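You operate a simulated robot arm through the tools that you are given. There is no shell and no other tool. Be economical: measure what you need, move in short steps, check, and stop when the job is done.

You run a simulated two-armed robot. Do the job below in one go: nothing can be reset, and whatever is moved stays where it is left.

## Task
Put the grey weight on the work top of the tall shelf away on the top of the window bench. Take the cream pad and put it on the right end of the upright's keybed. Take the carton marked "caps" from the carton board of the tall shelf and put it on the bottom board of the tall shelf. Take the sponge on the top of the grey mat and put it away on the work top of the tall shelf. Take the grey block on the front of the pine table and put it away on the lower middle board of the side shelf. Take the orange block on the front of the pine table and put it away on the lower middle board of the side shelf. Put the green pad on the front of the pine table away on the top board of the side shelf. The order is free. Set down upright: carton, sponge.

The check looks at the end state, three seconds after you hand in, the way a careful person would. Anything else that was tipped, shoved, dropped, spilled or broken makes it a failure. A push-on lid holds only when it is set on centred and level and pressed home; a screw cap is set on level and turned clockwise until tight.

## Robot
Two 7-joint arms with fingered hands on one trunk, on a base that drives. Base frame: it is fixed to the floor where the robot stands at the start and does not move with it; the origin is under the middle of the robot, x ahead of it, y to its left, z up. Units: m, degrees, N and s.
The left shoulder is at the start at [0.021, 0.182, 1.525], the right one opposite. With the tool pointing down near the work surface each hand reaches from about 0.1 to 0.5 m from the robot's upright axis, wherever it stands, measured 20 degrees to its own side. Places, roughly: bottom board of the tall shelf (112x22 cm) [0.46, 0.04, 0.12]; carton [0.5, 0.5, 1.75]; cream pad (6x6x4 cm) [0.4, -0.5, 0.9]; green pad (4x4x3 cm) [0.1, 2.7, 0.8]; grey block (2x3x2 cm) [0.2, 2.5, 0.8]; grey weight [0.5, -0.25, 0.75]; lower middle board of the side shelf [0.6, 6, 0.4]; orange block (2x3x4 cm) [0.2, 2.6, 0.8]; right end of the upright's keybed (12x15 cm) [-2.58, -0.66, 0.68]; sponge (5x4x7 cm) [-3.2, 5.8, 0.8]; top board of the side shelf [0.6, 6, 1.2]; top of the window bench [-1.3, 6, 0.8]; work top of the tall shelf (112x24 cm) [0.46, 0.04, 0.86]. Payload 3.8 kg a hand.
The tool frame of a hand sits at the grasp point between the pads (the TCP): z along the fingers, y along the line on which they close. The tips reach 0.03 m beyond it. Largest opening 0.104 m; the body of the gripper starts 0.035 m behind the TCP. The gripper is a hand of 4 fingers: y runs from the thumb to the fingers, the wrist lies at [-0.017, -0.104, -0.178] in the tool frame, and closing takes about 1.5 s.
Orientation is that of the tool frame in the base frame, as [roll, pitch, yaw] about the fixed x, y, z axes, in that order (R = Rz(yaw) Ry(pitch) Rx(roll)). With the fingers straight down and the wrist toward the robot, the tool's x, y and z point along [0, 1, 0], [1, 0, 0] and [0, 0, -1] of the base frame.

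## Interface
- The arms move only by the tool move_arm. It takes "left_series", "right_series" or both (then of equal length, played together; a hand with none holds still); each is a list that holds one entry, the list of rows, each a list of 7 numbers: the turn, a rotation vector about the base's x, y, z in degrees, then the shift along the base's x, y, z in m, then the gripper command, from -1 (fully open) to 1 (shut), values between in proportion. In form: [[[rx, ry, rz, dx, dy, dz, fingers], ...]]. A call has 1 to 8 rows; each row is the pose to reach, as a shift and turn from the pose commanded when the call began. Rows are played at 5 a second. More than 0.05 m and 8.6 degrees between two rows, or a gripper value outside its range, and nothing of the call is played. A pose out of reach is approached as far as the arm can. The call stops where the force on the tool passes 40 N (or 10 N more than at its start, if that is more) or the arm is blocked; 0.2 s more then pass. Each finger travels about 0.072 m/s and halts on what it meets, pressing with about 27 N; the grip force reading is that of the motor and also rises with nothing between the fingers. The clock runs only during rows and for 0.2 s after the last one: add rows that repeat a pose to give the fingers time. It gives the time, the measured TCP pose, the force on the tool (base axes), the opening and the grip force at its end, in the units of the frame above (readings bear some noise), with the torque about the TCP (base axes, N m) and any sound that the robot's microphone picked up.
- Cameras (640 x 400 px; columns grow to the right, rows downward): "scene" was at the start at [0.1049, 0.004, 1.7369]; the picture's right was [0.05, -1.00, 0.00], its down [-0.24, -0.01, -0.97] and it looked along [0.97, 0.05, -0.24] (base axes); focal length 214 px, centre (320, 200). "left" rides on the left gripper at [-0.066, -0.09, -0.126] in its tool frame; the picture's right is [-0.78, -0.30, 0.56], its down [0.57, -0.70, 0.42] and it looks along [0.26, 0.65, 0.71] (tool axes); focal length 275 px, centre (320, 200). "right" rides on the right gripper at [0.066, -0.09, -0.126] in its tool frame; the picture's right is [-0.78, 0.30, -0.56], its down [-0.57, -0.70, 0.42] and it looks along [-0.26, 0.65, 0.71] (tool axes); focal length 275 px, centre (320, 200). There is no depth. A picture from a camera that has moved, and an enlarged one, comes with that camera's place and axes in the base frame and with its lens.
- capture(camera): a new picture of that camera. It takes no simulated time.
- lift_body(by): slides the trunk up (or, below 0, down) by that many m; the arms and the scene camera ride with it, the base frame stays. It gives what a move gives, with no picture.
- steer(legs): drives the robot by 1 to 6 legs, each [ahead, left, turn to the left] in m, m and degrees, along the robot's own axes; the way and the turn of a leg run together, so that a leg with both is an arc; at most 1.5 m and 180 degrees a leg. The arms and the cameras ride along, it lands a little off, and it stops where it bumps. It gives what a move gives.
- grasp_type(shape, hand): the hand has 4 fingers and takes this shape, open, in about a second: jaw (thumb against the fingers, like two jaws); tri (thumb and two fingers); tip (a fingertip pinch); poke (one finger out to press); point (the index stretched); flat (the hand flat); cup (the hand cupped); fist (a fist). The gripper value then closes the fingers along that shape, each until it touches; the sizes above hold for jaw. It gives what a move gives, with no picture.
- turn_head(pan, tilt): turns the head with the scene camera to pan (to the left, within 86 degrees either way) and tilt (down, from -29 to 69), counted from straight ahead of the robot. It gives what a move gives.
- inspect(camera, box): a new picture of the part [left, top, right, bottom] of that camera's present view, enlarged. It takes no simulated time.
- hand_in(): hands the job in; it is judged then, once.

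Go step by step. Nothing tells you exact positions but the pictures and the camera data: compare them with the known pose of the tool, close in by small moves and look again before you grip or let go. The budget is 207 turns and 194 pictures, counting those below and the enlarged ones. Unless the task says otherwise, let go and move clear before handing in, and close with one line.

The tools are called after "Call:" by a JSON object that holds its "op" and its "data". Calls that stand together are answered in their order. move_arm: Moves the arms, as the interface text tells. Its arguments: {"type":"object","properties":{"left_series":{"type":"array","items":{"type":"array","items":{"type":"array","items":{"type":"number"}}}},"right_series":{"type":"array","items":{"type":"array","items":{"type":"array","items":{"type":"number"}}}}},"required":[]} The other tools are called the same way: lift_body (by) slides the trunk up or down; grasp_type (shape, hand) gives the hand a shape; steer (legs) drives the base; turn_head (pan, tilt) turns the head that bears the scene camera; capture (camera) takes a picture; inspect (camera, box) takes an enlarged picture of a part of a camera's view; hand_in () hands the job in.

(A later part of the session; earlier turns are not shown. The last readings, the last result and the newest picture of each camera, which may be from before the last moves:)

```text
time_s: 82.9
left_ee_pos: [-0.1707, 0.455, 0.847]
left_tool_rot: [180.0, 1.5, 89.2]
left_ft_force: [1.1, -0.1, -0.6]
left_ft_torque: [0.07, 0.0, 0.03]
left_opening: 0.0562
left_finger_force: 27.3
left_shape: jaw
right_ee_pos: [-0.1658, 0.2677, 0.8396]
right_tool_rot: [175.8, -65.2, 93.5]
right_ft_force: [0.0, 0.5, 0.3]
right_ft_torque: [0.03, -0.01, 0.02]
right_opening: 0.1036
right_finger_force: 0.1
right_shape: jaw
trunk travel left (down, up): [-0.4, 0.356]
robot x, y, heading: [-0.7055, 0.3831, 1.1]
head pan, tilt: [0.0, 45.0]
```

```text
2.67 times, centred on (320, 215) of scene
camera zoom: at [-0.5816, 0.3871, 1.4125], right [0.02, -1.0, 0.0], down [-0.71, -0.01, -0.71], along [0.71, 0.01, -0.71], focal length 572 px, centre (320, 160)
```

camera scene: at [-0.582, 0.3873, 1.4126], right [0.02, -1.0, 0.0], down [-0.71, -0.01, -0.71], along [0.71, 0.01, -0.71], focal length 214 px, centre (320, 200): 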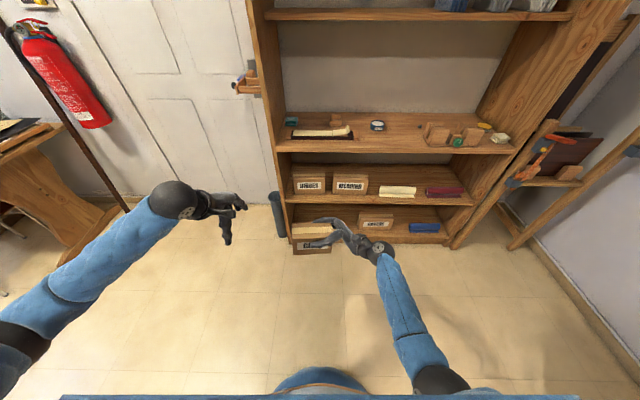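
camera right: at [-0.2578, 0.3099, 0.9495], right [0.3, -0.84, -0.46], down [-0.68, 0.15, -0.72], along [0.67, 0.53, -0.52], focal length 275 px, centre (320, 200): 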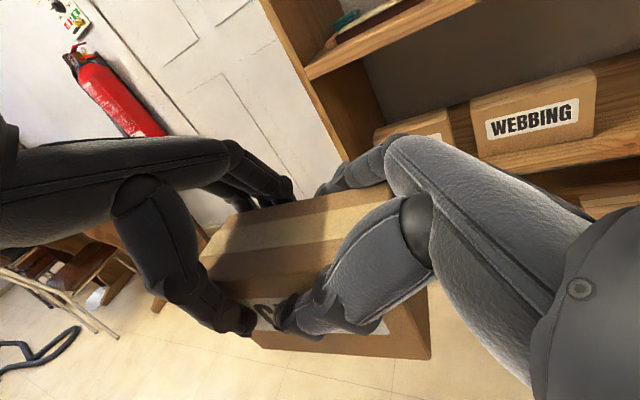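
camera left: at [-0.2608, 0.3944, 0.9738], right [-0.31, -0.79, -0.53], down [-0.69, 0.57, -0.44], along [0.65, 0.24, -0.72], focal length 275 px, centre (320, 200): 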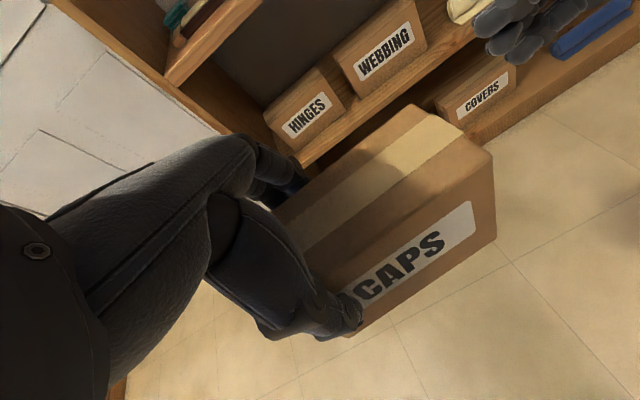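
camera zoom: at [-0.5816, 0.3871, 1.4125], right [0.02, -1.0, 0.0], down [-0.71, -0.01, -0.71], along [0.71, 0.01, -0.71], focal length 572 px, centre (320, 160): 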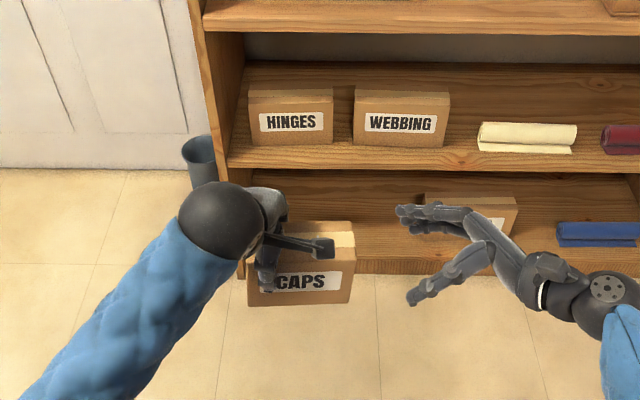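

The left hand holds it level and alone. I tuck the right hand back, then lower the trunk and left hand.

Call:
{"op": "move_arm", "data": {"right_series": [[[0, 0, 0, -0.04, -0.02, 0.02, -1], [0, 0, 0, -0.08, -0.04, 0.05, -1], [0, 0, 0, -0.12, -0.06, 0.08, -1], [0, 0, 0, -0.16, -0.08, 0.11, -1], [0, 0, 0, -0.19, -0.1, 0.14, -1]]]}}

Call:
{"op": "lift_body", "data": {"by": -0.2}}

Call:
{"op": "lift_body", "data": {"by": -0.2}}

Call:
{"op": "capture", "data": {"camera": "scene"}}

```text
refused: row 2 steps farther than a row can; nothing moved
```

```text
time_s: 85.1
left_ee_pos: [-0.1698, 0.4559, 0.6486]
left_tool_rot: [180.0, 1.6, 89.2]
left_ft_force: [0.4, -0.7, 0.0]
left_ft_torque: [0.1, 0.0, 0.0]
left_opening: 0.0563
left_finger_force: 26.9
left_shape: jaw
right_ee_pos: [-0.1648, 0.2672, 0.641]
right_tool_rot: [175.6, -65.1, 93.6]
right_ft_force: [0.7, 0.5, 0.9]
right_ft_torque: [0.01, 0.01, -0.02]
right_opening: 0.1036
right_finger_force: 0.1
right_shape: jaw
trunk travel left (down, up): [-0.2, 0.556]
robot x, y, heading: [-0.7032, 0.3858, 0.7]
head pan, tilt: [0.0, 45.0]
```

```text
time_s: 87.2
left_ee_pos: [-0.1624, 0.4758, 0.4455]
left_tool_rot: [178.7, -1.6, 88.9]
left_ft_force: [0.8, 0.1, -0.1]
left_ft_torque: [0.07, 0.02, 0.0]
left_opening: 0.0561
left_finger_force: 27.4
left_shape: jaw
right_ee_pos: [-0.1642, 0.2666, 0.4413]
right_tool_rot: [175.8, -65.2, 93.4]
right_ft_force: [-0.3, -0.2, 0.5]
right_ft_torque: [0.02, -0.02, -0.01]
right_opening: 0.1037
right_finger_force: 0.2
right_shape: jaw
trunk travel left (down, up): [0.0, 0.756]
robot x, y, heading: [-0.7064, 0.3875, 0.7]
head pan, tilt: [0.0, 45.0]
```

```text
136 pictures are left
camera scene: at [-0.3838, 0.3903, 0.996], right [0.02, -1.0, 0.0], down [-0.71, -0.01, -0.71], along [0.71, 0.01, -0.71], focal length 214 px, centre (320, 200)
```

scene: 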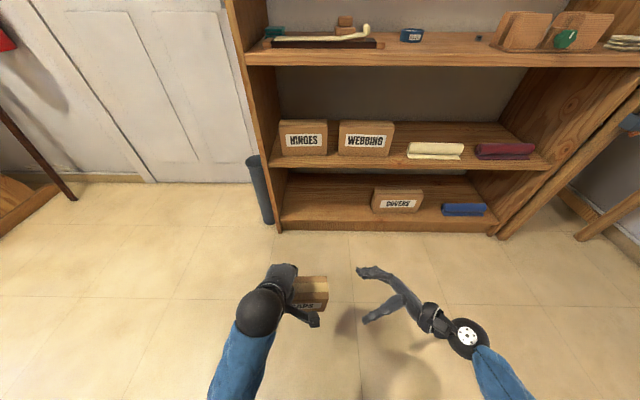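

Call:
{"op": "move_arm", "data": {"left_series": [[[0, 0, 0, 0.01, 0, -0.04, 1], [0, 0, 0, 0.02, 0, -0.08, 1], [0, 0, 0, 0.03, 0, -0.12, 1], [0, 0, 0, 0.04, 0, -0.16, 1], [0, 0, 0, 0.05, 0, -0.2, 1], [0, 0, 0, 0.05, 0, -0.245, 1], [0, 0, 0, 0.05, 0, -0.245, 1]]], "right_series": [[[0, 0, 0, -0.03, -0.02, 0.03, -1], [0, 0, 0, -0.06, -0.04, 0.06, -1], [0, 0, 0, -0.09, -0.06, 0.09, -1], [0, 0, 0, -0.12, -0.08, 0.12, -1], [0, 0, 0, -0.15, -0.1, 0.14, -1], [0, 0, 0, -0.15, -0.1, 0.14, -1], [0, 0, 0, -0.15, -0.1, 0.14, -1]]]}}

Call:
{"op": "capture", "data": {"camera": "scene"}}

Call:
{"op": "capture", "data": {"camera": "left"}}

```text
time_s: 88.8
left_ee_pos: [-0.118, 0.4726, 0.1987]
left_tool_rot: [179.8, 0.3, 89.3]
left_ft_force: [0.5, 0.0, -0.2]
left_ft_torque: [0.08, 0.02, -0.01]
left_opening: 0.0563
left_finger_force: 27.0
left_shape: jaw
right_ee_pos: [-0.3165, 0.1686, 0.5807]
right_tool_rot: [175.6, -65.3, 93.5]
right_ft_force: [-0.7, 0.9, -0.3]
right_ft_torque: [-0.01, 0.02, 0.03]
right_opening: 0.1035
right_finger_force: 0.1
right_shape: jaw
trunk travel left (down, up): [0.0, 0.756]
robot x, y, heading: [-0.7055, 0.3857, 1.0]
head pan, tilt: [0.0, 45.0]
```

```text
135 pictures are left
camera scene: at [-0.3835, 0.3902, 0.9958], right [0.02, -1.0, 0.0], down [-0.71, -0.01, -0.71], along [0.71, 0.01, -0.71], focal length 214 px, centre (320, 200)
```

scene: 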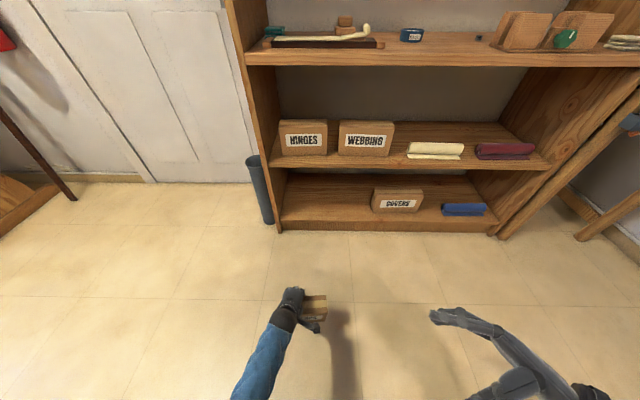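

```text
134 pictures are left
camera left: at [-0.2092, 0.4087, 0.3247], right [-0.3, -0.78, -0.55], down [-0.69, 0.58, -0.43], along [0.65, 0.25, -0.71], focal length 275 px, centre (320, 200)
```

left: 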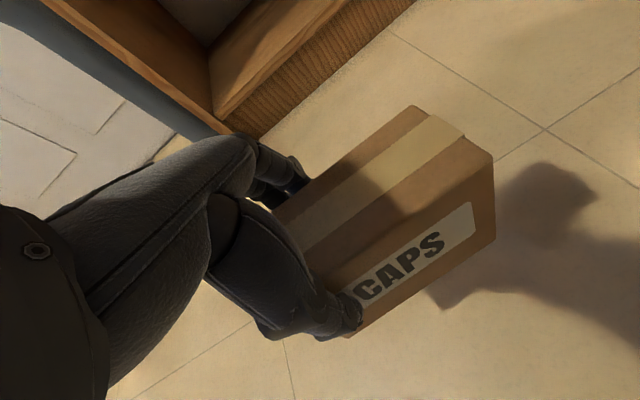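

The left arm reaches low enough. I raise 3.5 cm and drive toward the shelf, stopping short to check.

Call:
{"op": "move_arm", "data": {"left_series": [[[0, 0, 0, 0, 0, 0.02, 1], [0, 0, 0, 0, 0, 0.036, 1], [0, 0, 0, 0, 0, 0.036, 1]]]}}

Call:
{"op": "steer", "data": {"legs": [[0.38, -0.04, 0]]}}

Call:
{"op": "capture", "data": {"camera": "scene"}}

Call:
{"op": "capture", "data": {"camera": "left"}}

```text
time_s: 89.8
left_ee_pos: [-0.0829, 0.4869, 0.2535]
left_tool_rot: [176.8, -0.9, 89.8]
left_ft_force: [0.3, -0.8, -0.1]
left_ft_torque: [0.07, 0.02, 0.0]
left_opening: 0.0563
left_finger_force: 27.5
left_shape: jaw
right_ee_pos: [-0.3159, 0.1681, 0.581]
right_tool_rot: [175.6, -65.2, 93.7]
right_ft_force: [0.6, 0.1, 0.1]
right_ft_torque: [0.0, -0.03, 0.0]
right_opening: 0.1037
right_finger_force: 0.1
right_shape: jaw
trunk travel left (down, up): [0.0, 0.756]
robot x, y, heading: [-0.699, 0.3846, 0.6]
head pan, tilt: [0.0, 45.0]
stopped in row 3 (left hand): the arm was blocked; the commanded pose is now the measured one
```

```text
time_s: 92.3
left_ee_pos: [0.2943, 0.4598, 0.2531]
left_tool_rot: [177.0, -0.9, 90.2]
left_ft_force: [0.1, -0.4, -0.2]
left_ft_torque: [0.07, 0.02, -0.04]
left_opening: 0.0559
left_finger_force: 27.2
left_shape: jaw
right_ee_pos: [0.0648, 0.139, 0.58]
right_tool_rot: [175.8, -65.3, 93.8]
right_ft_force: [0.0, -0.1, 0.5]
right_ft_torque: [-0.01, 0.0, 0.04]
right_opening: 0.1035
right_finger_force: 0.0
right_shape: jaw
trunk travel left (down, up): [0.0, 0.756]
robot x, y, heading: [-0.3245, 0.3568, 1.4]
head pan, tilt: [0.0, 45.0]
```

```text
133 pictures are left
camera scene: at [-0.0043, 0.3605, 0.9958], right [0.02, -1.0, 0.0], down [-0.71, -0.02, -0.71], along [0.71, 0.02, -0.71], focal length 214 px, centre (320, 200)
```

scene: 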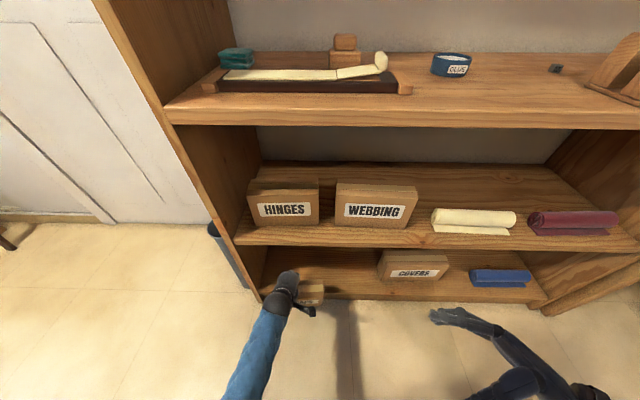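

```text
132 pictures are left
camera left: at [0.1971, 0.3915, 0.3727], right [-0.26, -0.77, -0.58], down [-0.68, 0.58, -0.45], along [0.68, 0.28, -0.67], focal length 275 px, centre (320, 200)
```

left: 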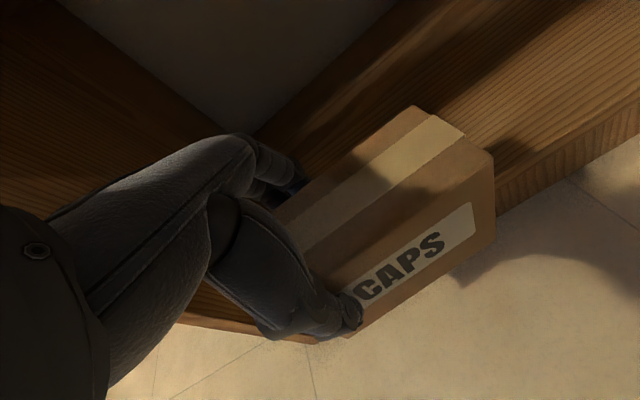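

The carton is at the board's front edge, left side clear. I level it and go in.

Call:
{"op": "move_arm", "data": {"left_series": [[[0, 1.5, 0, 0, -0.005, -0.008, 1], [0, 3, 0, 0, -0.01, -0.016, 1], [0, 3, 0, 0, -0.01, -0.016, 1]]]}}

Call:
{"op": "steer", "data": {"legs": [[0.06, 0, 0]]}}

Call:
{"op": "capture", "data": {"camera": "left"}}

Call:
{"op": "inspect", "data": {"camera": "scene", "box": [200, 200, 440, 350]}}

```text
time_s: 93.1
left_ee_pos: [0.2947, 0.4508, 0.2375]
left_tool_rot: [179.9, -1.0, 90.1]
left_ft_force: [1.3, -0.9, -0.8]
left_ft_torque: [0.08, 0.02, 0.01]
left_opening: 0.0561
left_finger_force: 27.3
left_shape: jaw
right_ee_pos: [0.0636, 0.1381, 0.5813]
right_tool_rot: [176.0, -65.3, 93.6]
right_ft_force: [0.3, 1.0, -0.2]
right_ft_torque: [0.02, -0.01, -0.02]
right_opening: 0.1037
right_finger_force: 0.0
right_shape: jaw
trunk travel left (down, up): [0.0, 0.756]
robot x, y, heading: [-0.3237, 0.3537, 1.1]
head pan, tilt: [0.0, 45.0]
```

```text
time_s: 94.0
left_ee_pos: [0.3552, 0.4511, 0.2372]
left_tool_rot: [179.9, -1.0, 90.1]
left_ft_force: [-1.1, 0.0, 0.3]
left_ft_torque: [0.1, 0.04, -0.03]
left_opening: 0.0563
left_finger_force: 26.4
left_shape: jaw
right_ee_pos: [0.1244, 0.1391, 0.5807]
right_tool_rot: [175.9, -65.3, 93.5]
right_ft_force: [0.7, 0.1, 0.4]
right_ft_torque: [0.0, 0.02, -0.06]
right_opening: 0.104
right_finger_force: 0.1
right_shape: jaw
trunk travel left (down, up): [0.0, 0.756]
robot x, y, heading: [-0.2629, 0.3501, 1.0]
head pan, tilt: [0.0, 45.0]
```

```text
131 pictures are left
camera left: at [0.2646, 0.3836, 0.3618], right [-0.29, -0.77, -0.57], down [-0.7, 0.58, -0.42], along [0.65, 0.28, -0.71], focal length 275 px, centre (320, 200)
```

left: 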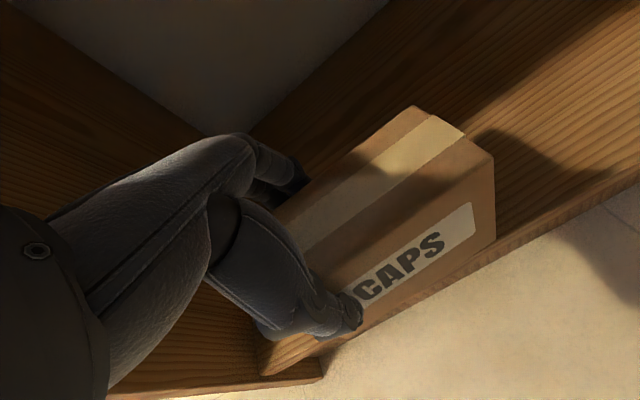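

```text
2.67 times, centred on (320, 275) of scene
camera zoom: at [0.0558, 0.3616, 0.9958], right [0.02, -1.0, 0.0], down [-0.71, -0.02, -0.71], along [0.71, 0.02, -0.71], focal length 572 px, centre (320, 0)
```

zoom: 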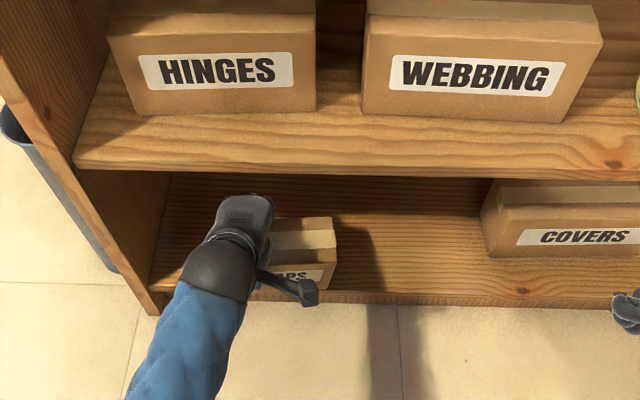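

Another 4.5 cm in, then lower to contact.

Call:
{"op": "steer", "data": {"legs": [[0.048, 0, 0]]}}

Call:
{"op": "move_arm", "data": {"left_series": [[[0, 0, 0, 0, 0, -0.012, 1], [0, 0, 0, 0, 0, -0.02, 1], [0, 0, 0, 0, 0, -0.027, 1], [0, 0, 0, 0, 0, -0.034, 1]]]}}

Call:
{"op": "capture", "data": {"camera": "left"}}

Call:
{"op": "inspect", "data": {"camera": "scene", "box": [200, 200, 440, 350]}}

```text
time_s: 95.0
left_ee_pos: [0.4044, 0.454, 0.2375]
left_tool_rot: [179.9, -0.9, 90.1]
left_ft_force: [0.2, 0.0, 0.5]
left_ft_torque: [0.07, 0.0, -0.03]
left_opening: 0.0562
left_finger_force: 26.9
left_shape: jaw
right_ee_pos: [0.1732, 0.1414, 0.581]
right_tool_rot: [175.8, -65.2, 93.7]
right_ft_force: [0.7, 0.1, 0.3]
right_ft_torque: [0.0, 0.01, -0.02]
right_opening: 0.1035
right_finger_force: 0.0
right_shape: jaw
trunk travel left (down, up): [0.0, 0.756]
robot x, y, heading: [-0.2186, 0.3567, 1.6]
head pan, tilt: [0.0, 45.0]
```

```text
time_s: 96.0
left_ee_pos: [0.4039, 0.4536, 0.2041]
left_tool_rot: [179.8, -1.0, 90.2]
left_ft_force: [0.1, 0.6, 2.2]
left_ft_torque: [-0.18, -0.12, 0.03]
left_opening: 0.0561
left_finger_force: 27.0
left_shape: jaw
right_ee_pos: [0.1725, 0.1409, 0.581]
right_tool_rot: [175.6, -65.2, 93.9]
right_ft_force: [0.0, -0.4, 0.8]
right_ft_torque: [-0.05, 0.0, -0.03]
right_opening: 0.1039
right_finger_force: 0.1
right_shape: jaw
trunk travel left (down, up): [0.0, 0.756]
robot x, y, heading: [-0.2156, 0.359, 1.3]
head pan, tilt: [0.0, 45.0]
```

```text
129 pictures are left
camera left: at [0.3132, 0.3858, 0.3278], right [-0.29, -0.77, -0.57], down [-0.7, 0.58, -0.42], along [0.65, 0.28, -0.71], focal length 275 px, centre (320, 200)
```

left: 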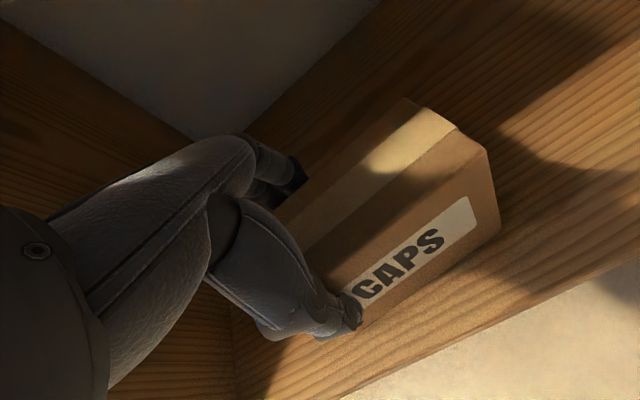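

```text
2.67 times, centred on (320, 275) of scene
camera zoom: at [0.1039, 0.3632, 0.996], right [0.02, -1.0, 0.0], down [-0.71, -0.02, -0.71], along [0.71, 0.02, -0.71], focal length 572 px, centre (320, 0)
```

zoom: 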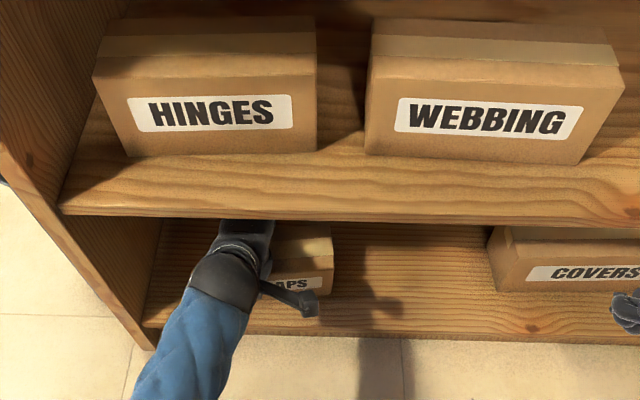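

Contact begins. I lower a few mm more, open, and rise out backwards.

Call:
{"op": "move_arm", "data": {"left_series": [[[0, 0, 0, 0, 0, -0.003, 1], [0, 0, 0, 0, 0, -0.005, 1], [0, 0, 0, 0, 0, -0.005, 0.4], [0, 0, 0, 0, 0, -0.005, -0.2], [0, 0, 0, 0, 0, -0.005, -1], [0, 0, 0, 0, 0, -0.005, -1], [0, 0, 0, 0, 0, -0.005, -1]]]}}

Call:
{"op": "capture", "data": {"camera": "left"}}

```text
time_s: 97.5
left_ee_pos: [0.4039, 0.4541, 0.198]
left_tool_rot: [-179.9, -1.1, 90.2]
left_ft_force: [-0.4, -0.2, -0.5]
left_ft_torque: [0.04, -0.02, 0.0]
left_opening: 0.1037
left_finger_force: 0.1
left_shape: jaw
right_ee_pos: [0.1723, 0.1416, 0.58]
right_tool_rot: [175.6, -65.2, 94.0]
right_ft_force: [0.0, 0.1, -0.8]
right_ft_torque: [0.0, 0.01, 0.0]
right_opening: 0.1038
right_finger_force: 0.0
right_shape: jaw
trunk travel left (down, up): [0.0, 0.756]
robot x, y, heading: [-0.218, 0.3554, 1.4]
head pan, tilt: [0.0, 45.0]
```

```text
127 pictures are left
camera left: at [0.3124, 0.3858, 0.3219], right [-0.29, -0.77, -0.57], down [-0.7, 0.58, -0.41], along [0.65, 0.28, -0.71], focal length 275 px, centre (320, 200)
```

left: 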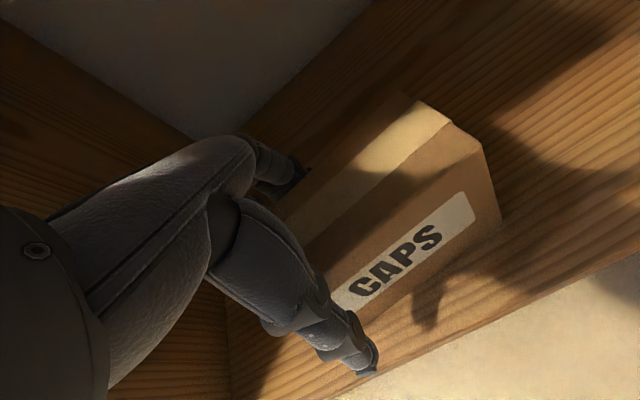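

The carton stands free. To clear under the board above I tilt the fingers up and out before backing off.

Call:
{"op": "move_arm", "data": {"left_series": [[[0, -7.5, 0, -0.004, 0, 0.01, -1], [0, -15, 0, -0.008, 0, 0.02, -1], [0, -22.5, 0, -0.012, 0, 0.03, -1], [0, -30, 0, -0.014, 0, 0.04, -1], [0, -32, 0, -0.014, 0, 0.048, -1], [0, -32, 0, -0.014, 0, 0.048, -1]]]}}

Call:
{"op": "capture", "data": {"camera": "left"}}

Call:
{"op": "inspect", "data": {"camera": "scene", "box": [200, 200, 440, 350]}}

```text
time_s: 99.0
left_ee_pos: [0.3884, 0.4541, 0.2479]
left_tool_rot: [148.0, -0.7, 90.7]
left_ft_force: [0.3, 0.2, 0.6]
left_ft_torque: [-0.03, 0.04, -0.02]
left_opening: 0.1041
left_finger_force: 0.1
left_shape: jaw
left hand out of reach, approached as far as the arm can: row 3
right_ee_pos: [0.1721, 0.1424, 0.5805]
right_tool_rot: [175.7, -65.2, 93.7]
right_ft_force: [0.6, 0.2, 0.1]
right_ft_torque: [-0.01, -0.03, -0.02]
right_opening: 0.1035
right_finger_force: 0.1
right_shape: jaw
trunk travel left (down, up): [0.0, 0.756]
robot x, y, heading: [-0.2197, 0.3555, 1.3]
head pan, tilt: [0.0, 45.0]
```

```text
126 pictures are left
camera left: at [0.2463, 0.3861, 0.3046], right [0.05, -0.77, -0.64], down [-0.38, 0.58, -0.73], along [0.93, 0.28, -0.26], focal length 275 px, centre (320, 200)
```

left: 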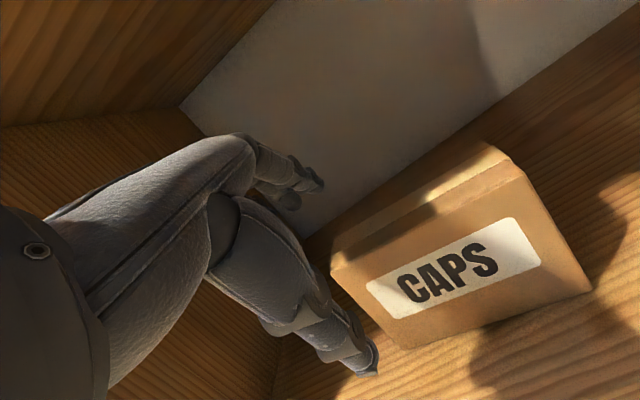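

```text
2.67 times, centred on (320, 275) of scene
camera zoom: at [0.104, 0.3633, 0.9959], right [0.02, -1.0, 0.0], down [-0.71, -0.02, -0.71], along [0.71, 0.02, -0.71], focal length 572 px, centre (320, 0)
```

zoom: 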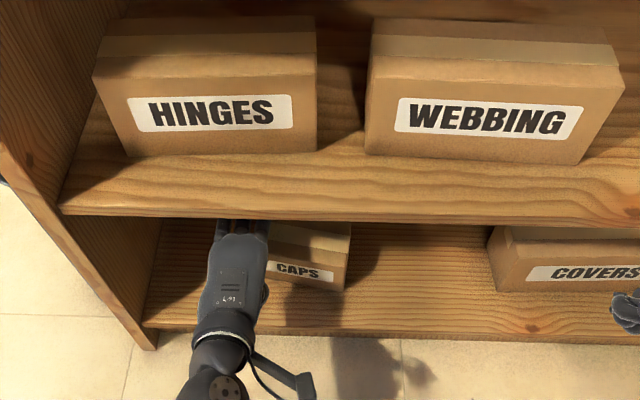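

The carton stands upright on the bottom board. I back out slowly.

Call:
{"op": "steer", "data": {"legs": [[-0.12, 0, 0], [-0.3, 0, 0]]}}

Call:
{"op": "inspect", "data": {"camera": "scene", "box": [220, 100, 460, 250]}}

```text
time_s: 101.8
left_ee_pos: [-0.0266, 0.4422, 0.2469]
left_tool_rot: [147.9, -0.8, 90.6]
left_ft_force: [-0.4, 0.0, -0.2]
left_ft_torque: [0.0, -0.03, -0.04]
left_opening: 0.1037
left_finger_force: 0.0
left_shape: jaw
right_ee_pos: [-0.2456, 0.1309, 0.5811]
right_tool_rot: [175.6, -65.2, 93.6]
right_ft_force: [0.4, 1.1, 0.5]
right_ft_torque: [-0.03, 0.0, 0.01]
right_opening: 0.1035
right_finger_force: 0.0
right_shape: jaw
trunk travel left (down, up): [0.0, 0.756]
robot x, y, heading: [-0.6349, 0.3518, 1.2]
head pan, tilt: [0.0, 45.0]
```

```text
2.67 times, centred on (340, 175) of scene
camera zoom: at [-0.313, 0.3525, 0.9958], right [0.02, -1.0, 0.0], down [-0.71, -0.01, -0.71], along [0.71, 0.01, -0.71], focal length 572 px, centre (267, 267)
```

zoom: 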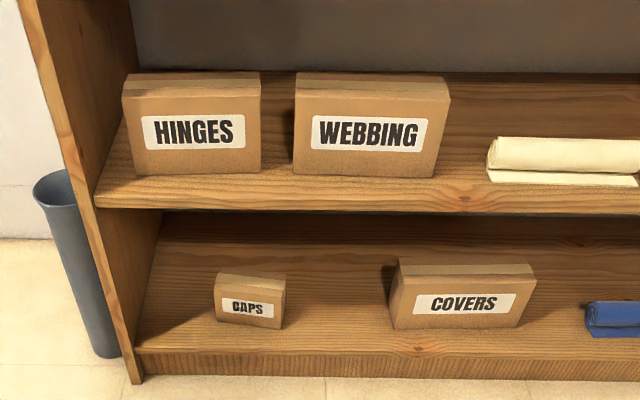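

The carton is done. Next the weight (left hand) and the cream pad (right hand): I raise the trunk and straighten both hands to point down.

Call:
{"op": "steer", "data": {"legs": [[-0.15, -0.62, 0]]}}

Call:
{"op": "lift_body", "data": {"by": 0.3}}

Call:
{"op": "move_arm", "data": {"right_series": [[[-8.4, 0, 0, 0, 0, 0, -1], [-16.8, 0, 0, 0, 0, 0, -1], [-25.2, 0, 0, 0, 0, 0, -1], [-33.6, 0, 0, 0, 0, 0, -1], [-42, 0, 0, 0, -0.01, 0, -1], [-50.4, 0, 0, 0, -0.02, 0, -1], [-58.8, 0, 0, 0, -0.03, 0, -1], [-65.2, 0, 0, 0, -0.04, 0, -1]]], "left_series": [[[0, 8, 0, 0, 0, 0.03, -1], [0, 16, 0, 0, 0, 0.06, -1], [0, 24, 0, 0, 0, 0.1, -1], [0, 32, 0, 0, 0, 0.14, -1], [0, 32, 0, 0, 0, 0.18, -1], [0, 32, 0, 0, 0, 0.22, -1], [0, 32, 0, 0, 0, 0.26, -1], [0, 32, 0, 0, 0, 0.3, -1]]]}}

Call:
{"op": "lift_body", "data": {"by": 0.25}}

Call:
{"op": "capture", "data": {"camera": "scene"}}

```text
time_s: 104.5
left_ee_pos: [-0.1331, -0.0322, 0.2485]
left_tool_rot: [147.8, -0.7, 89.8]
left_ft_force: [-0.2, 1.3, -0.2]
left_ft_torque: [0.01, -0.03, 0.0]
left_opening: 0.1039
left_finger_force: 0.0
left_shape: jaw
right_ee_pos: [-0.3471, -0.3404, 0.5865]
right_tool_rot: [171.8, -66.3, 94.6]
right_ft_force: [-0.3, -0.1, -0.4]
right_ft_torque: [0.01, 0.02, -0.01]
right_opening: 0.1039
right_finger_force: 0.1
right_shape: jaw
trunk travel left (down, up): [0.0, 0.756]
robot x, y, heading: [-0.7429, -0.1148, 0.3]
head pan, tilt: [0.0, 45.0]
stopped in leg 1: the robot was blocked; the commanded pose is now the measured one
```

```text
time_s: 105.9
left_ee_pos: [-0.1297, -0.0311, 0.3783]
left_tool_rot: [146.8, -0.6, 89.9]
left_ft_force: [0.2, -0.5, 0.1]
left_ft_torque: [0.01, -0.01, 0.0]
left_opening: 0.1041
left_finger_force: 0.0
left_shape: jaw
right_ee_pos: [-0.3408, -0.3393, 0.7187]
right_tool_rot: [165.8, -72.6, 94.2]
right_ft_force: [-0.7, -0.3, -0.1]
right_ft_torque: [0.05, -0.02, -0.06]
right_opening: 0.1039
right_finger_force: 0.1
right_shape: jaw
trunk travel left (down, up): [-0.118, 0.638]
robot x, y, heading: [-0.7432, -0.1169, 0.4]
head pan, tilt: [0.0, 45.0]
stopped: the arm was blocked; the commanded pose is now the measured one
```

```text
time_s: 107.9
left_ee_pos: [-0.1657, -0.076, 0.6779]
left_tool_rot: [178.5, -0.8, 84.5]
left_ft_force: [-0.9, 0.3, 1.6]
left_ft_torque: [-0.1, -0.02, -0.02]
left_opening: 0.1039
left_finger_force: 0.2
left_shape: jaw
right_ee_pos: [-0.3535, -0.4229, 0.6581]
right_tool_rot: [170.2, -16.1, 81.3]
right_ft_force: [0.1, 0.3, 0.3]
right_ft_torque: [-0.05, 0.01, 0.0]
right_opening: 0.104
right_finger_force: 0.0
right_shape: jaw
right hand out of reach, approached as far as the arm can: row 2, 3, 4, 5, 6, 7, 8
trunk travel left (down, up): [-0.118, 0.638]
robot x, y, heading: [-0.7828, -0.1001, -4.7]
head pan, tilt: [0.0, 45.0]
stopped in row 8 (right hand): the arm was blocked; the commanded pose is now the measured one
```

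```text
time_s: 110.4
left_ee_pos: [-0.1701, -0.0999, 0.9226]
left_tool_rot: [179.1, -1.9, 83.6]
left_ft_force: [0.3, -0.4, 0.2]
left_ft_torque: [-0.03, 0.0, 0.01]
left_opening: 0.1039
left_finger_force: 0.0
left_shape: jaw
right_ee_pos: [-0.3584, -0.4451, 0.9033]
right_tool_rot: [169.7, -16.5, 81.5]
right_ft_force: [-0.8, 0.1, -0.2]
right_ft_torque: [-0.04, -0.01, 0.0]
right_opening: 0.1042
right_finger_force: 0.1
right_shape: jaw
trunk travel left (down, up): [-0.368, 0.388]
robot x, y, heading: [-0.7878, -0.1123, -5.0]
head pan, tilt: [0.0, 45.0]
```

```text
123 pictures are left
camera scene: at [-0.6564, -0.1213, 1.3804], right [-0.09, -1.0, 0.0], down [-0.7, 0.07, -0.71], along [0.7, -0.07, -0.71], focal length 214 px, centre (320, 200)
```

scene: 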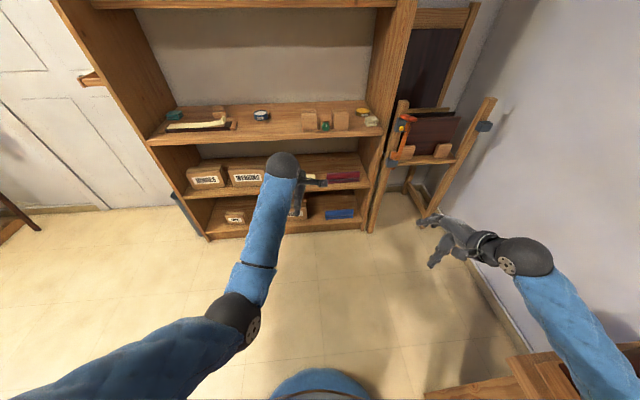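

The robot was blocked by a table on the right-rear. I look at it before moving.

Call:
{"op": "turn_head", "data": {"pan": -75, "tilt": 50}}

Call:
{"op": "capture", "data": {"camera": "scene"}}

```text
time_s: 111.9
left_ee_pos: [-0.1724, -0.0996, 0.9232]
left_tool_rot: [179.0, -1.9, 83.7]
left_ft_force: [0.2, 0.5, -0.2]
left_ft_torque: [0.0, 0.02, 0.01]
left_opening: 0.1041
left_finger_force: 0.0
left_shape: jaw
right_ee_pos: [-0.3581, -0.4455, 0.9029]
right_tool_rot: [169.8, -16.3, 81.5]
right_ft_force: [-0.6, 1.0, 0.6]
right_ft_torque: [-0.02, 0.0, -0.01]
right_opening: 0.1038
right_finger_force: 0.1
right_shape: jaw
trunk travel left (down, up): [-0.368, 0.388]
robot x, y, heading: [-0.7865, -0.1094, -5.1]
head pan, tilt: [-75.0, 50.0]
```

```text
122 pictures are left
camera scene: at [-0.7246, -0.1897, 1.3737], right [-0.99, -0.17, 0.0], down [-0.13, 0.76, -0.64], along [0.11, -0.63, -0.77], focal length 214 px, centre (320, 200)
```

scene: 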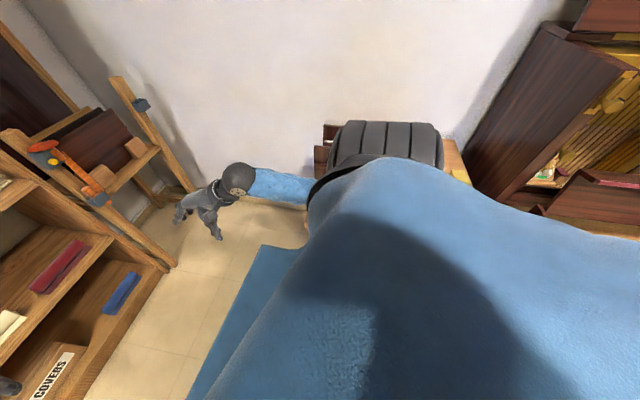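

I drive away from it forward-left and look again.

Call:
{"op": "steer", "data": {"legs": [[0.25, 0.2, 5]]}}

Call:
{"op": "turn_head", "data": {"pan": -86, "tilt": 30}}

Call:
{"op": "capture", "data": {"camera": "scene"}}

```text
time_s: 114.0
left_ee_pos: [0.0863, 0.1375, 0.9226]
left_tool_rot: [179.1, -1.9, 88.8]
left_ft_force: [-0.6, 0.4, 0.2]
left_ft_torque: [0.01, -0.03, -0.01]
left_opening: 0.104
left_finger_force: 0.1
left_shape: jaw
right_ee_pos: [-0.07, -0.2231, 0.9039]
right_tool_rot: [169.8, -16.3, 86.3]
right_ft_force: [0.8, -0.2, 0.7]
right_ft_torque: [-0.01, 0.0, 0.01]
right_opening: 0.1043
right_finger_force: 0.0
right_shape: jaw
trunk travel left (down, up): [-0.368, 0.388]
robot x, y, heading: [-0.5273, 0.0764, -0.3]
head pan, tilt: [-75.0, 50.0]
```

```text
time_s: 114.9
left_ee_pos: [0.0865, 0.138, 0.9229]
left_tool_rot: [179.0, -1.9, 88.7]
left_ft_force: [0.7, -0.4, -0.2]
left_ft_torque: [-0.01, 0.0, -0.02]
left_opening: 0.1041
left_finger_force: 0.2
left_shape: jaw
right_ee_pos: [-0.0708, -0.2238, 0.9029]
right_tool_rot: [169.8, -16.4, 86.4]
right_ft_force: [-0.3, -0.6, 0.9]
right_ft_torque: [0.0, -0.01, -0.01]
right_opening: 0.104
right_finger_force: 0.0
right_shape: jaw
trunk travel left (down, up): [-0.368, 0.388]
robot x, y, heading: [-0.5274, 0.0723, -0.4]
head pan, tilt: [-85.9, 30.0]
```

```text
121 pictures are left
camera scene: at [-0.471, -0.0164, 1.4031], right [-1.0, -0.07, 0.0], down [-0.03, 0.5, -0.87], along [0.06, -0.86, -0.5], focal length 214 px, centre (320, 200)
```

scene: 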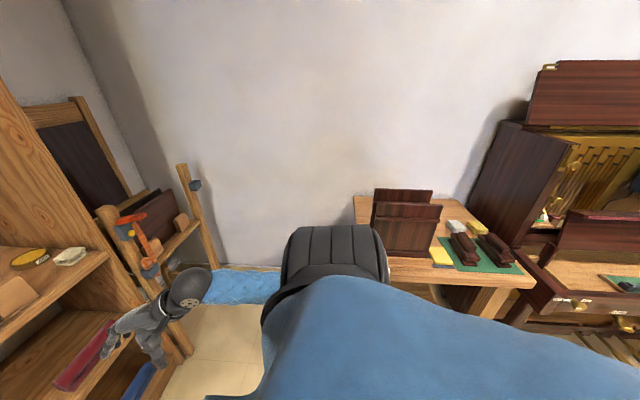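

Call:
{"op": "inspect", "data": {"camera": "scene", "box": [340, 170, 560, 308]}}

```text
2.90 times, centred on (450, 239) of scene
camera zoom: at [-0.471, -0.0164, 1.4031], right [-1.0, -0.07, 0.0], down [-0.03, 0.5, -0.87], along [0.06, -0.86, -0.5], focal length 622 px, centre (-57, 87)
```

zoom: 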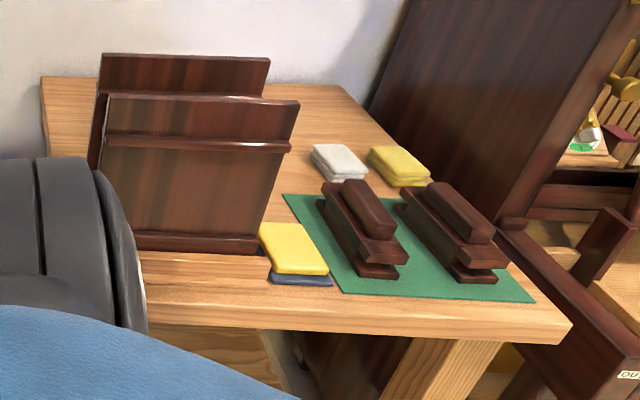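

Nothing on that table was upset. I straighten the right hand, raise the trunk and retract the hands a bit.

Call:
{"op": "lift_body", "data": {"by": 0.15}}

Call:
{"op": "move_arm", "data": {"right_series": [[[-5, 3, 1, 0, 0, 0, -1], [-10, 6, 2, 0, 0, 0, -1], [-16, 10, 4, 0, 0, 0, -1], [-16, 10, 4, 0, -0.03, 0, -1], [-16, 10, 4, 0, -0.05, 0, -1]]], "left_series": [[[0, 0, 0, -0.04, 0.02, 0, -1], [0, 0, 0, -0.08, 0.04, 0, -1], [0, 0, 0, -0.12, 0.06, 0, -1], [0, 0, 0, -0.16, 0.08, 0, -1], [0, 0, 0, -0.19, 0.1, 0, -1]]]}}

Call:
{"op": "turn_head", "data": {"pan": 0, "tilt": 45}}

Call:
{"op": "capture", "data": {"camera": "scene"}}

```text
time_s: 116.6
left_ee_pos: [0.0862, 0.1373, 1.0726]
left_tool_rot: [179.0, -1.8, 88.7]
left_ft_force: [1.0, -0.3, 0.2]
left_ft_torque: [-0.02, -0.01, 0.02]
left_opening: 0.1041
left_finger_force: 0.2
left_shape: jaw
right_ee_pos: [-0.0707, -0.2234, 1.0534]
right_tool_rot: [169.8, -16.3, 86.4]
right_ft_force: [-0.5, 0.6, 0.0]
right_ft_torque: [0.03, 0.0, -0.01]
right_opening: 0.1039
right_finger_force: 0.0
right_shape: jaw
trunk travel left (down, up): [-0.518, 0.238]
robot x, y, heading: [-0.5264, 0.0742, -0.3]
head pan, tilt: [-85.9, 30.0]
```

```text
time_s: 117.5
left_ee_pos: [-0.0103, 0.2235, 1.1457]
left_tool_rot: [169.7, -3.6, 90.5]
left_ft_force: [0.0, 0.1, -0.2]
left_ft_torque: [-0.01, 0.02, 0.0]
left_opening: 0.104
left_finger_force: 0.0
left_shape: jaw
right_ee_pos: [-0.0719, -0.235, 1.0546]
right_tool_rot: [179.0, -0.1, 89.1]
right_ft_force: [-0.1, 0.4, 0.4]
right_ft_torque: [0.01, 0.03, -0.03]
right_opening: 0.1042
right_finger_force: 0.1
right_shape: jaw
trunk travel left (down, up): [-0.518, 0.238]
robot x, y, heading: [-0.5272, 0.0749, -0.4]
head pan, tilt: [-85.9, 30.0]
stopped in row 4 (left hand): the arm was blocked; the commanded pose is now the measured one
```

```text
time_s: 119.2
left_ee_pos: [-0.0095, 0.2229, 1.1467]
left_tool_rot: [169.8, -3.5, 90.5]
left_ft_force: [0.1, -0.3, -0.6]
left_ft_torque: [0.0, 0.02, 0.01]
left_opening: 0.1039
left_finger_force: 0.0
left_shape: jaw
right_ee_pos: [-0.0706, -0.2355, 1.0548]
right_tool_rot: [179.3, -0.1, 89.1]
right_ft_force: [0.3, 0.3, -0.6]
right_ft_torque: [-0.01, 0.01, -0.04]
right_opening: 0.104
right_finger_force: 0.1
right_shape: jaw
trunk travel left (down, up): [-0.518, 0.238]
robot x, y, heading: [-0.5263, 0.076, -0.5]
head pan, tilt: [0.0, 45.0]
```

```text
119 pictures are left
camera scene: at [-0.4257, 0.0733, 1.5316], right [-0.01, -1.0, 0.0], down [-0.71, 0.0, -0.71], along [0.71, 0.0, -0.71], focal length 214 px, centre (320, 200)
```

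scene: 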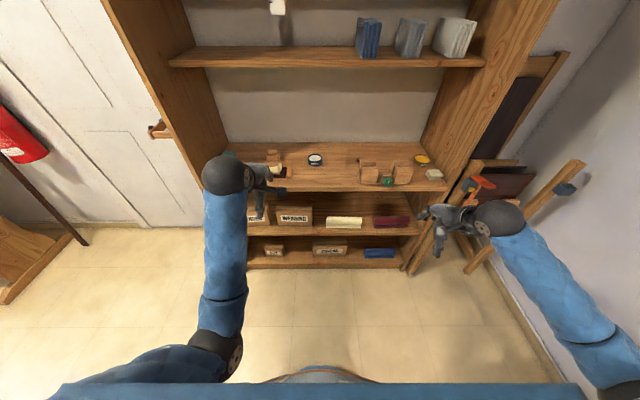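

Call:
{"op": "move_arm", "data": {"right_series": [[[0, 0, 0, 0, 0.04, 0, -1], [0, 0, 0, 0, 0.08, 0, -1], [0, 0, 0, 0, 0.12, 0.02, -1]]], "left_series": [[[-1, 4, 0, 0, 0, 0, -1], [-2, 7, 0, 0, 0, 0, -1], [-3.5, 10, 0, 0, 0, 0, -1]]]}}

Call:
{"op": "steer", "data": {"legs": [[0, -0.37, 0], [0.4, 0, 0]]}}

Call:
{"op": "capture", "data": {"camera": "scene"}}

Call:
{"op": "capture", "data": {"camera": "right"}}

Call:
{"op": "capture", "data": {"camera": "left"}}

```text
time_s: 120.0
left_ee_pos: [-0.0096, 0.2222, 1.1449]
left_tool_rot: [180.0, 0.1, 90.0]
left_ft_force: [-0.4, -0.8, -0.3]
left_ft_torque: [0.03, -0.04, -0.01]
left_opening: 0.104
left_finger_force: 0.0
left_shape: jaw
right_ee_pos: [-0.0698, -0.1155, 1.0763]
right_tool_rot: [179.2, 0.1, 89.0]
right_ft_force: [-0.4, 0.7, 0.0]
right_ft_torque: [0.02, 0.01, 0.0]
right_opening: 0.104
right_finger_force: 0.0
right_shape: jaw
trunk travel left (down, up): [-0.518, 0.238]
robot x, y, heading: [-0.5258, 0.074, -0.4]
head pan, tilt: [0.0, 45.0]
```

```text
time_s: 124.5
left_ee_pos: [0.4018, -0.1555, 1.1447]
left_tool_rot: [179.9, 0.0, 90.1]
left_ft_force: [-0.7, -0.2, -0.6]
left_ft_torque: [-0.01, 0.04, 0.01]
left_opening: 0.1042
left_finger_force: 0.1
left_shape: jaw
right_ee_pos: [0.3395, -0.4934, 1.0755]
right_tool_rot: [179.2, 0.2, 88.8]
right_ft_force: [-1.2, 2.6, 0.8]
right_ft_torque: [-0.08, -0.07, 0.05]
right_opening: 0.1041
right_finger_force: 0.0
right_shape: jaw
trunk travel left (down, up): [-0.518, 0.238]
robot x, y, heading: [-0.115, -0.3011, -0.3]
head pan, tilt: [0.0, 45.0]
```

```text
118 pictures are left
camera scene: at [-0.0145, -0.3025, 1.5315], right [-0.01, -1.0, 0.0], down [-0.71, 0.01, -0.71], along [0.71, -0.01, -0.71], focal length 214 px, centre (320, 200)
```

scene: 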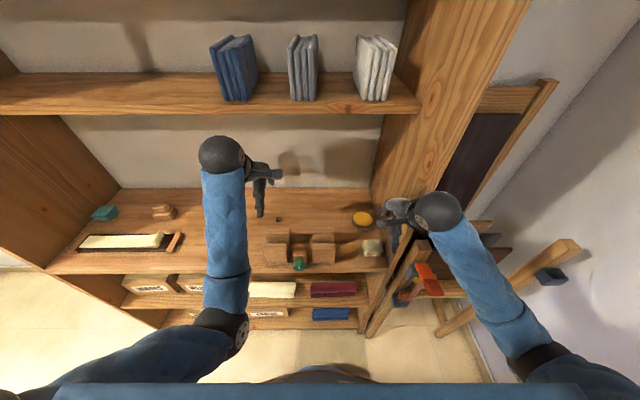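

```text
117 pictures are left
camera right: at [0.2503, -0.4258, 1.1986], right [0.27, -0.78, 0.56], down [-0.71, -0.56, -0.43], along [0.65, -0.28, -0.7], focal length 275 px, centre (320, 200)
```

right: 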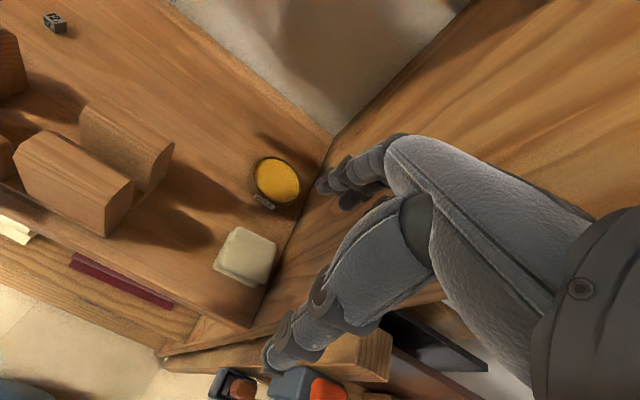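

```text
116 pictures are left
camera left: at [0.311, -0.2204, 1.2701], right [-0.3, -0.78, -0.56], down [-0.7, 0.57, -0.43], along [0.65, 0.26, -0.71], focal length 275 px, centre (320, 200)
```

left: 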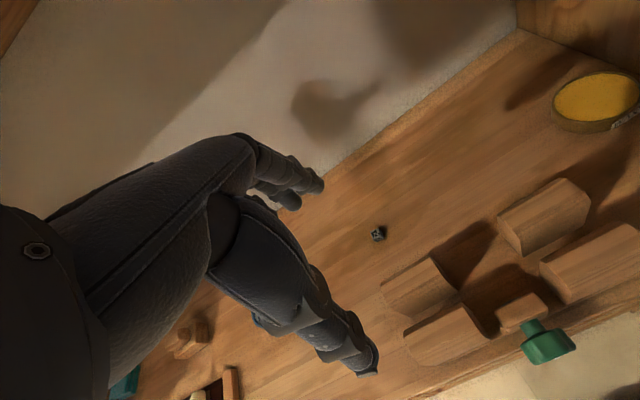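

The right hand is touching the side panel lightly; I shift it left. Pad at (0.394,-0.482), weight at (0.540,-0.145).

Call:
{"op": "move_arm", "data": {"right_series": [[[0, 0, 0, 0, 0.02, 0, -1], [0, 0, 0, 0, 0.03, 0, -1], [0, 0, 1, 0, 0.03, 0, -1]]]}}

Call:
{"op": "steer", "data": {"legs": [[0.055, 0, 0]]}}

Call:
{"op": "move_arm", "data": {"right_series": [[[0, 0, 0, 0, 0, -0.04, -1], [0, 0, 0, 0, 0, -0.08, -1], [0, 0, 0, 0, 0, -0.1, -1], [0, 0, 0, 0, 0, -0.1, -1]]]}}

Call:
{"op": "capture", "data": {"camera": "right"}}

Call:
{"op": "inspect", "data": {"camera": "scene", "box": [300, 160, 500, 285]}}

```text
time_s: 125.3
left_ee_pos: [0.4009, -0.1552, 1.1452]
left_tool_rot: [179.9, 0.0, 89.9]
left_ft_force: [0.1, 0.9, -0.5]
left_ft_torque: [-0.01, 0.01, 0.01]
left_opening: 0.1036
left_finger_force: 0.1
left_shape: jaw
right_ee_pos: [0.3394, -0.4646, 1.0762]
right_tool_rot: [179.2, 0.0, 89.9]
right_ft_force: [0.9, 0.1, 0.7]
right_ft_torque: [-0.02, 0.01, -0.02]
right_opening: 0.1041
right_finger_force: 0.0
right_shape: jaw
trunk travel left (down, up): [-0.518, 0.238]
robot x, y, heading: [-0.1165, -0.2987, -0.7]
head pan, tilt: [0.0, 45.0]
```

```text
time_s: 126.2
left_ee_pos: [0.4616, -0.1559, 1.1434]
left_tool_rot: [-179.9, -0.1, 90.0]
left_ft_force: [0.0, -0.5, 0.4]
left_ft_torque: [0.02, 0.05, -0.01]
left_opening: 0.104
left_finger_force: 0.1
left_shape: jaw
right_ee_pos: [0.3986, -0.4641, 1.0738]
right_tool_rot: [179.3, -0.1, 89.9]
right_ft_force: [1.7, 0.7, -0.1]
right_ft_torque: [0.0, 0.02, -0.01]
right_opening: 0.104
right_finger_force: 0.1
right_shape: jaw
trunk travel left (down, up): [-0.518, 0.238]
robot x, y, heading: [-0.0592, -0.3033, -0.4]
head pan, tilt: [0.0, 45.0]
```

```text
time_s: 127.2
left_ee_pos: [0.4582, -0.156, 1.1449]
left_tool_rot: [179.9, 0.0, 89.9]
left_ft_force: [0.3, 0.3, 0.7]
left_ft_torque: [-0.02, 0.0, -0.03]
left_opening: 0.1041
left_finger_force: 0.1
left_shape: jaw
right_ee_pos: [0.3957, -0.4654, 0.974]
right_tool_rot: [179.2, 0.0, 89.9]
right_ft_force: [0.2, 0.5, 0.3]
right_ft_torque: [0.02, -0.01, 0.0]
right_opening: 0.1041
right_finger_force: 0.1
right_shape: jaw
trunk travel left (down, up): [-0.518, 0.238]
robot x, y, heading: [-0.0611, -0.3061, -0.2]
head pan, tilt: [0.0, 45.0]
```

```text
115 pictures are left
camera right: at [0.3053, -0.3979, 1.0973], right [0.29, -0.78, 0.56], down [-0.7, -0.57, -0.43], along [0.66, -0.27, -0.7], focal length 275 px, centre (320, 200)
```

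right: 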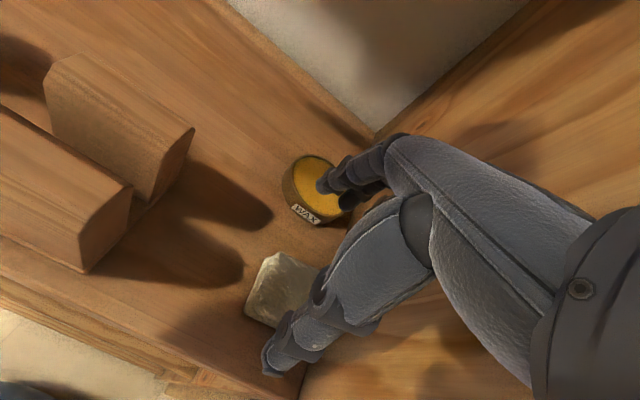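

```text
3.20 times, centred on (400, 222) of scene
camera zoom: at [0.042, -0.3035, 1.5315], right [-0.01, -1.0, 0.0], down [-0.71, 0.01, -0.71], along [0.71, -0.01, -0.71], focal length 686 px, centre (64, 128)
```

zoom: 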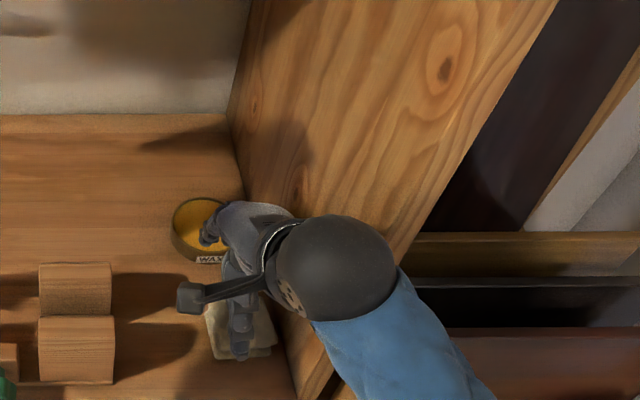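

Pad centre ≈(0.392,-0.476); the wax tin is just behind, so I narrow the opening before descending.

Call:
{"op": "move_arm", "data": {"right_series": [[[0, 0, 0, -0.006, 0, 0, -0.55], [0, 0, 0, -0.006, -0.002, -0.03, -0.55], [0, 0, 0, -0.006, -0.002, -0.055, -0.55], [0, 0, 0, -0.006, -0.002, -0.078, -0.55], [0, 0, 0, -0.006, -0.002, -0.078, -0.55]]]}}

Call:
{"op": "capture", "data": {"camera": "right"}}

```text
time_s: 128.4
left_ee_pos: [0.4579, -0.1557, 1.1459]
left_tool_rot: [180.0, 0.0, 89.9]
left_ft_force: [-0.2, 0.5, -0.4]
left_ft_torque: [-0.01, 0.02, 0.03]
left_opening: 0.104
left_finger_force: 0.1
left_shape: jaw
right_ee_pos: [0.3901, -0.4672, 0.8961]
right_tool_rot: [179.1, 0.0, 89.9]
right_ft_force: [0.2, -1.2, -0.6]
right_ft_torque: [0.02, 0.01, -0.01]
right_opening: 0.0807
right_finger_force: 0.1
right_shape: jaw
trunk travel left (down, up): [-0.518, 0.238]
robot x, y, heading: [-0.0574, -0.3021, -0.8]
head pan, tilt: [0.0, 45.0]
```

```text
113 pictures are left
camera right: at [0.2989, -0.3998, 1.0195], right [0.29, -0.78, 0.56], down [-0.7, -0.57, -0.43], along [0.66, -0.27, -0.7], focal length 275 px, centre (320, 200)
```

right: 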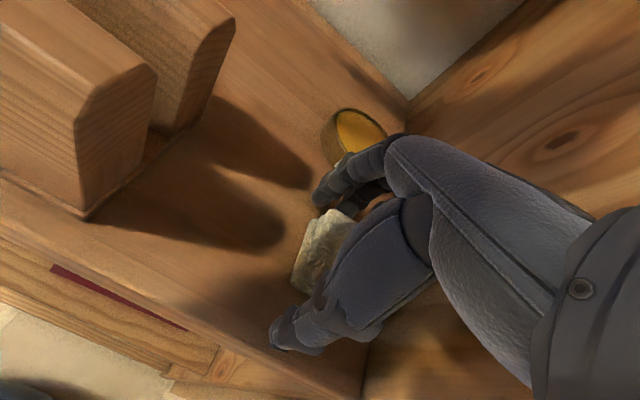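

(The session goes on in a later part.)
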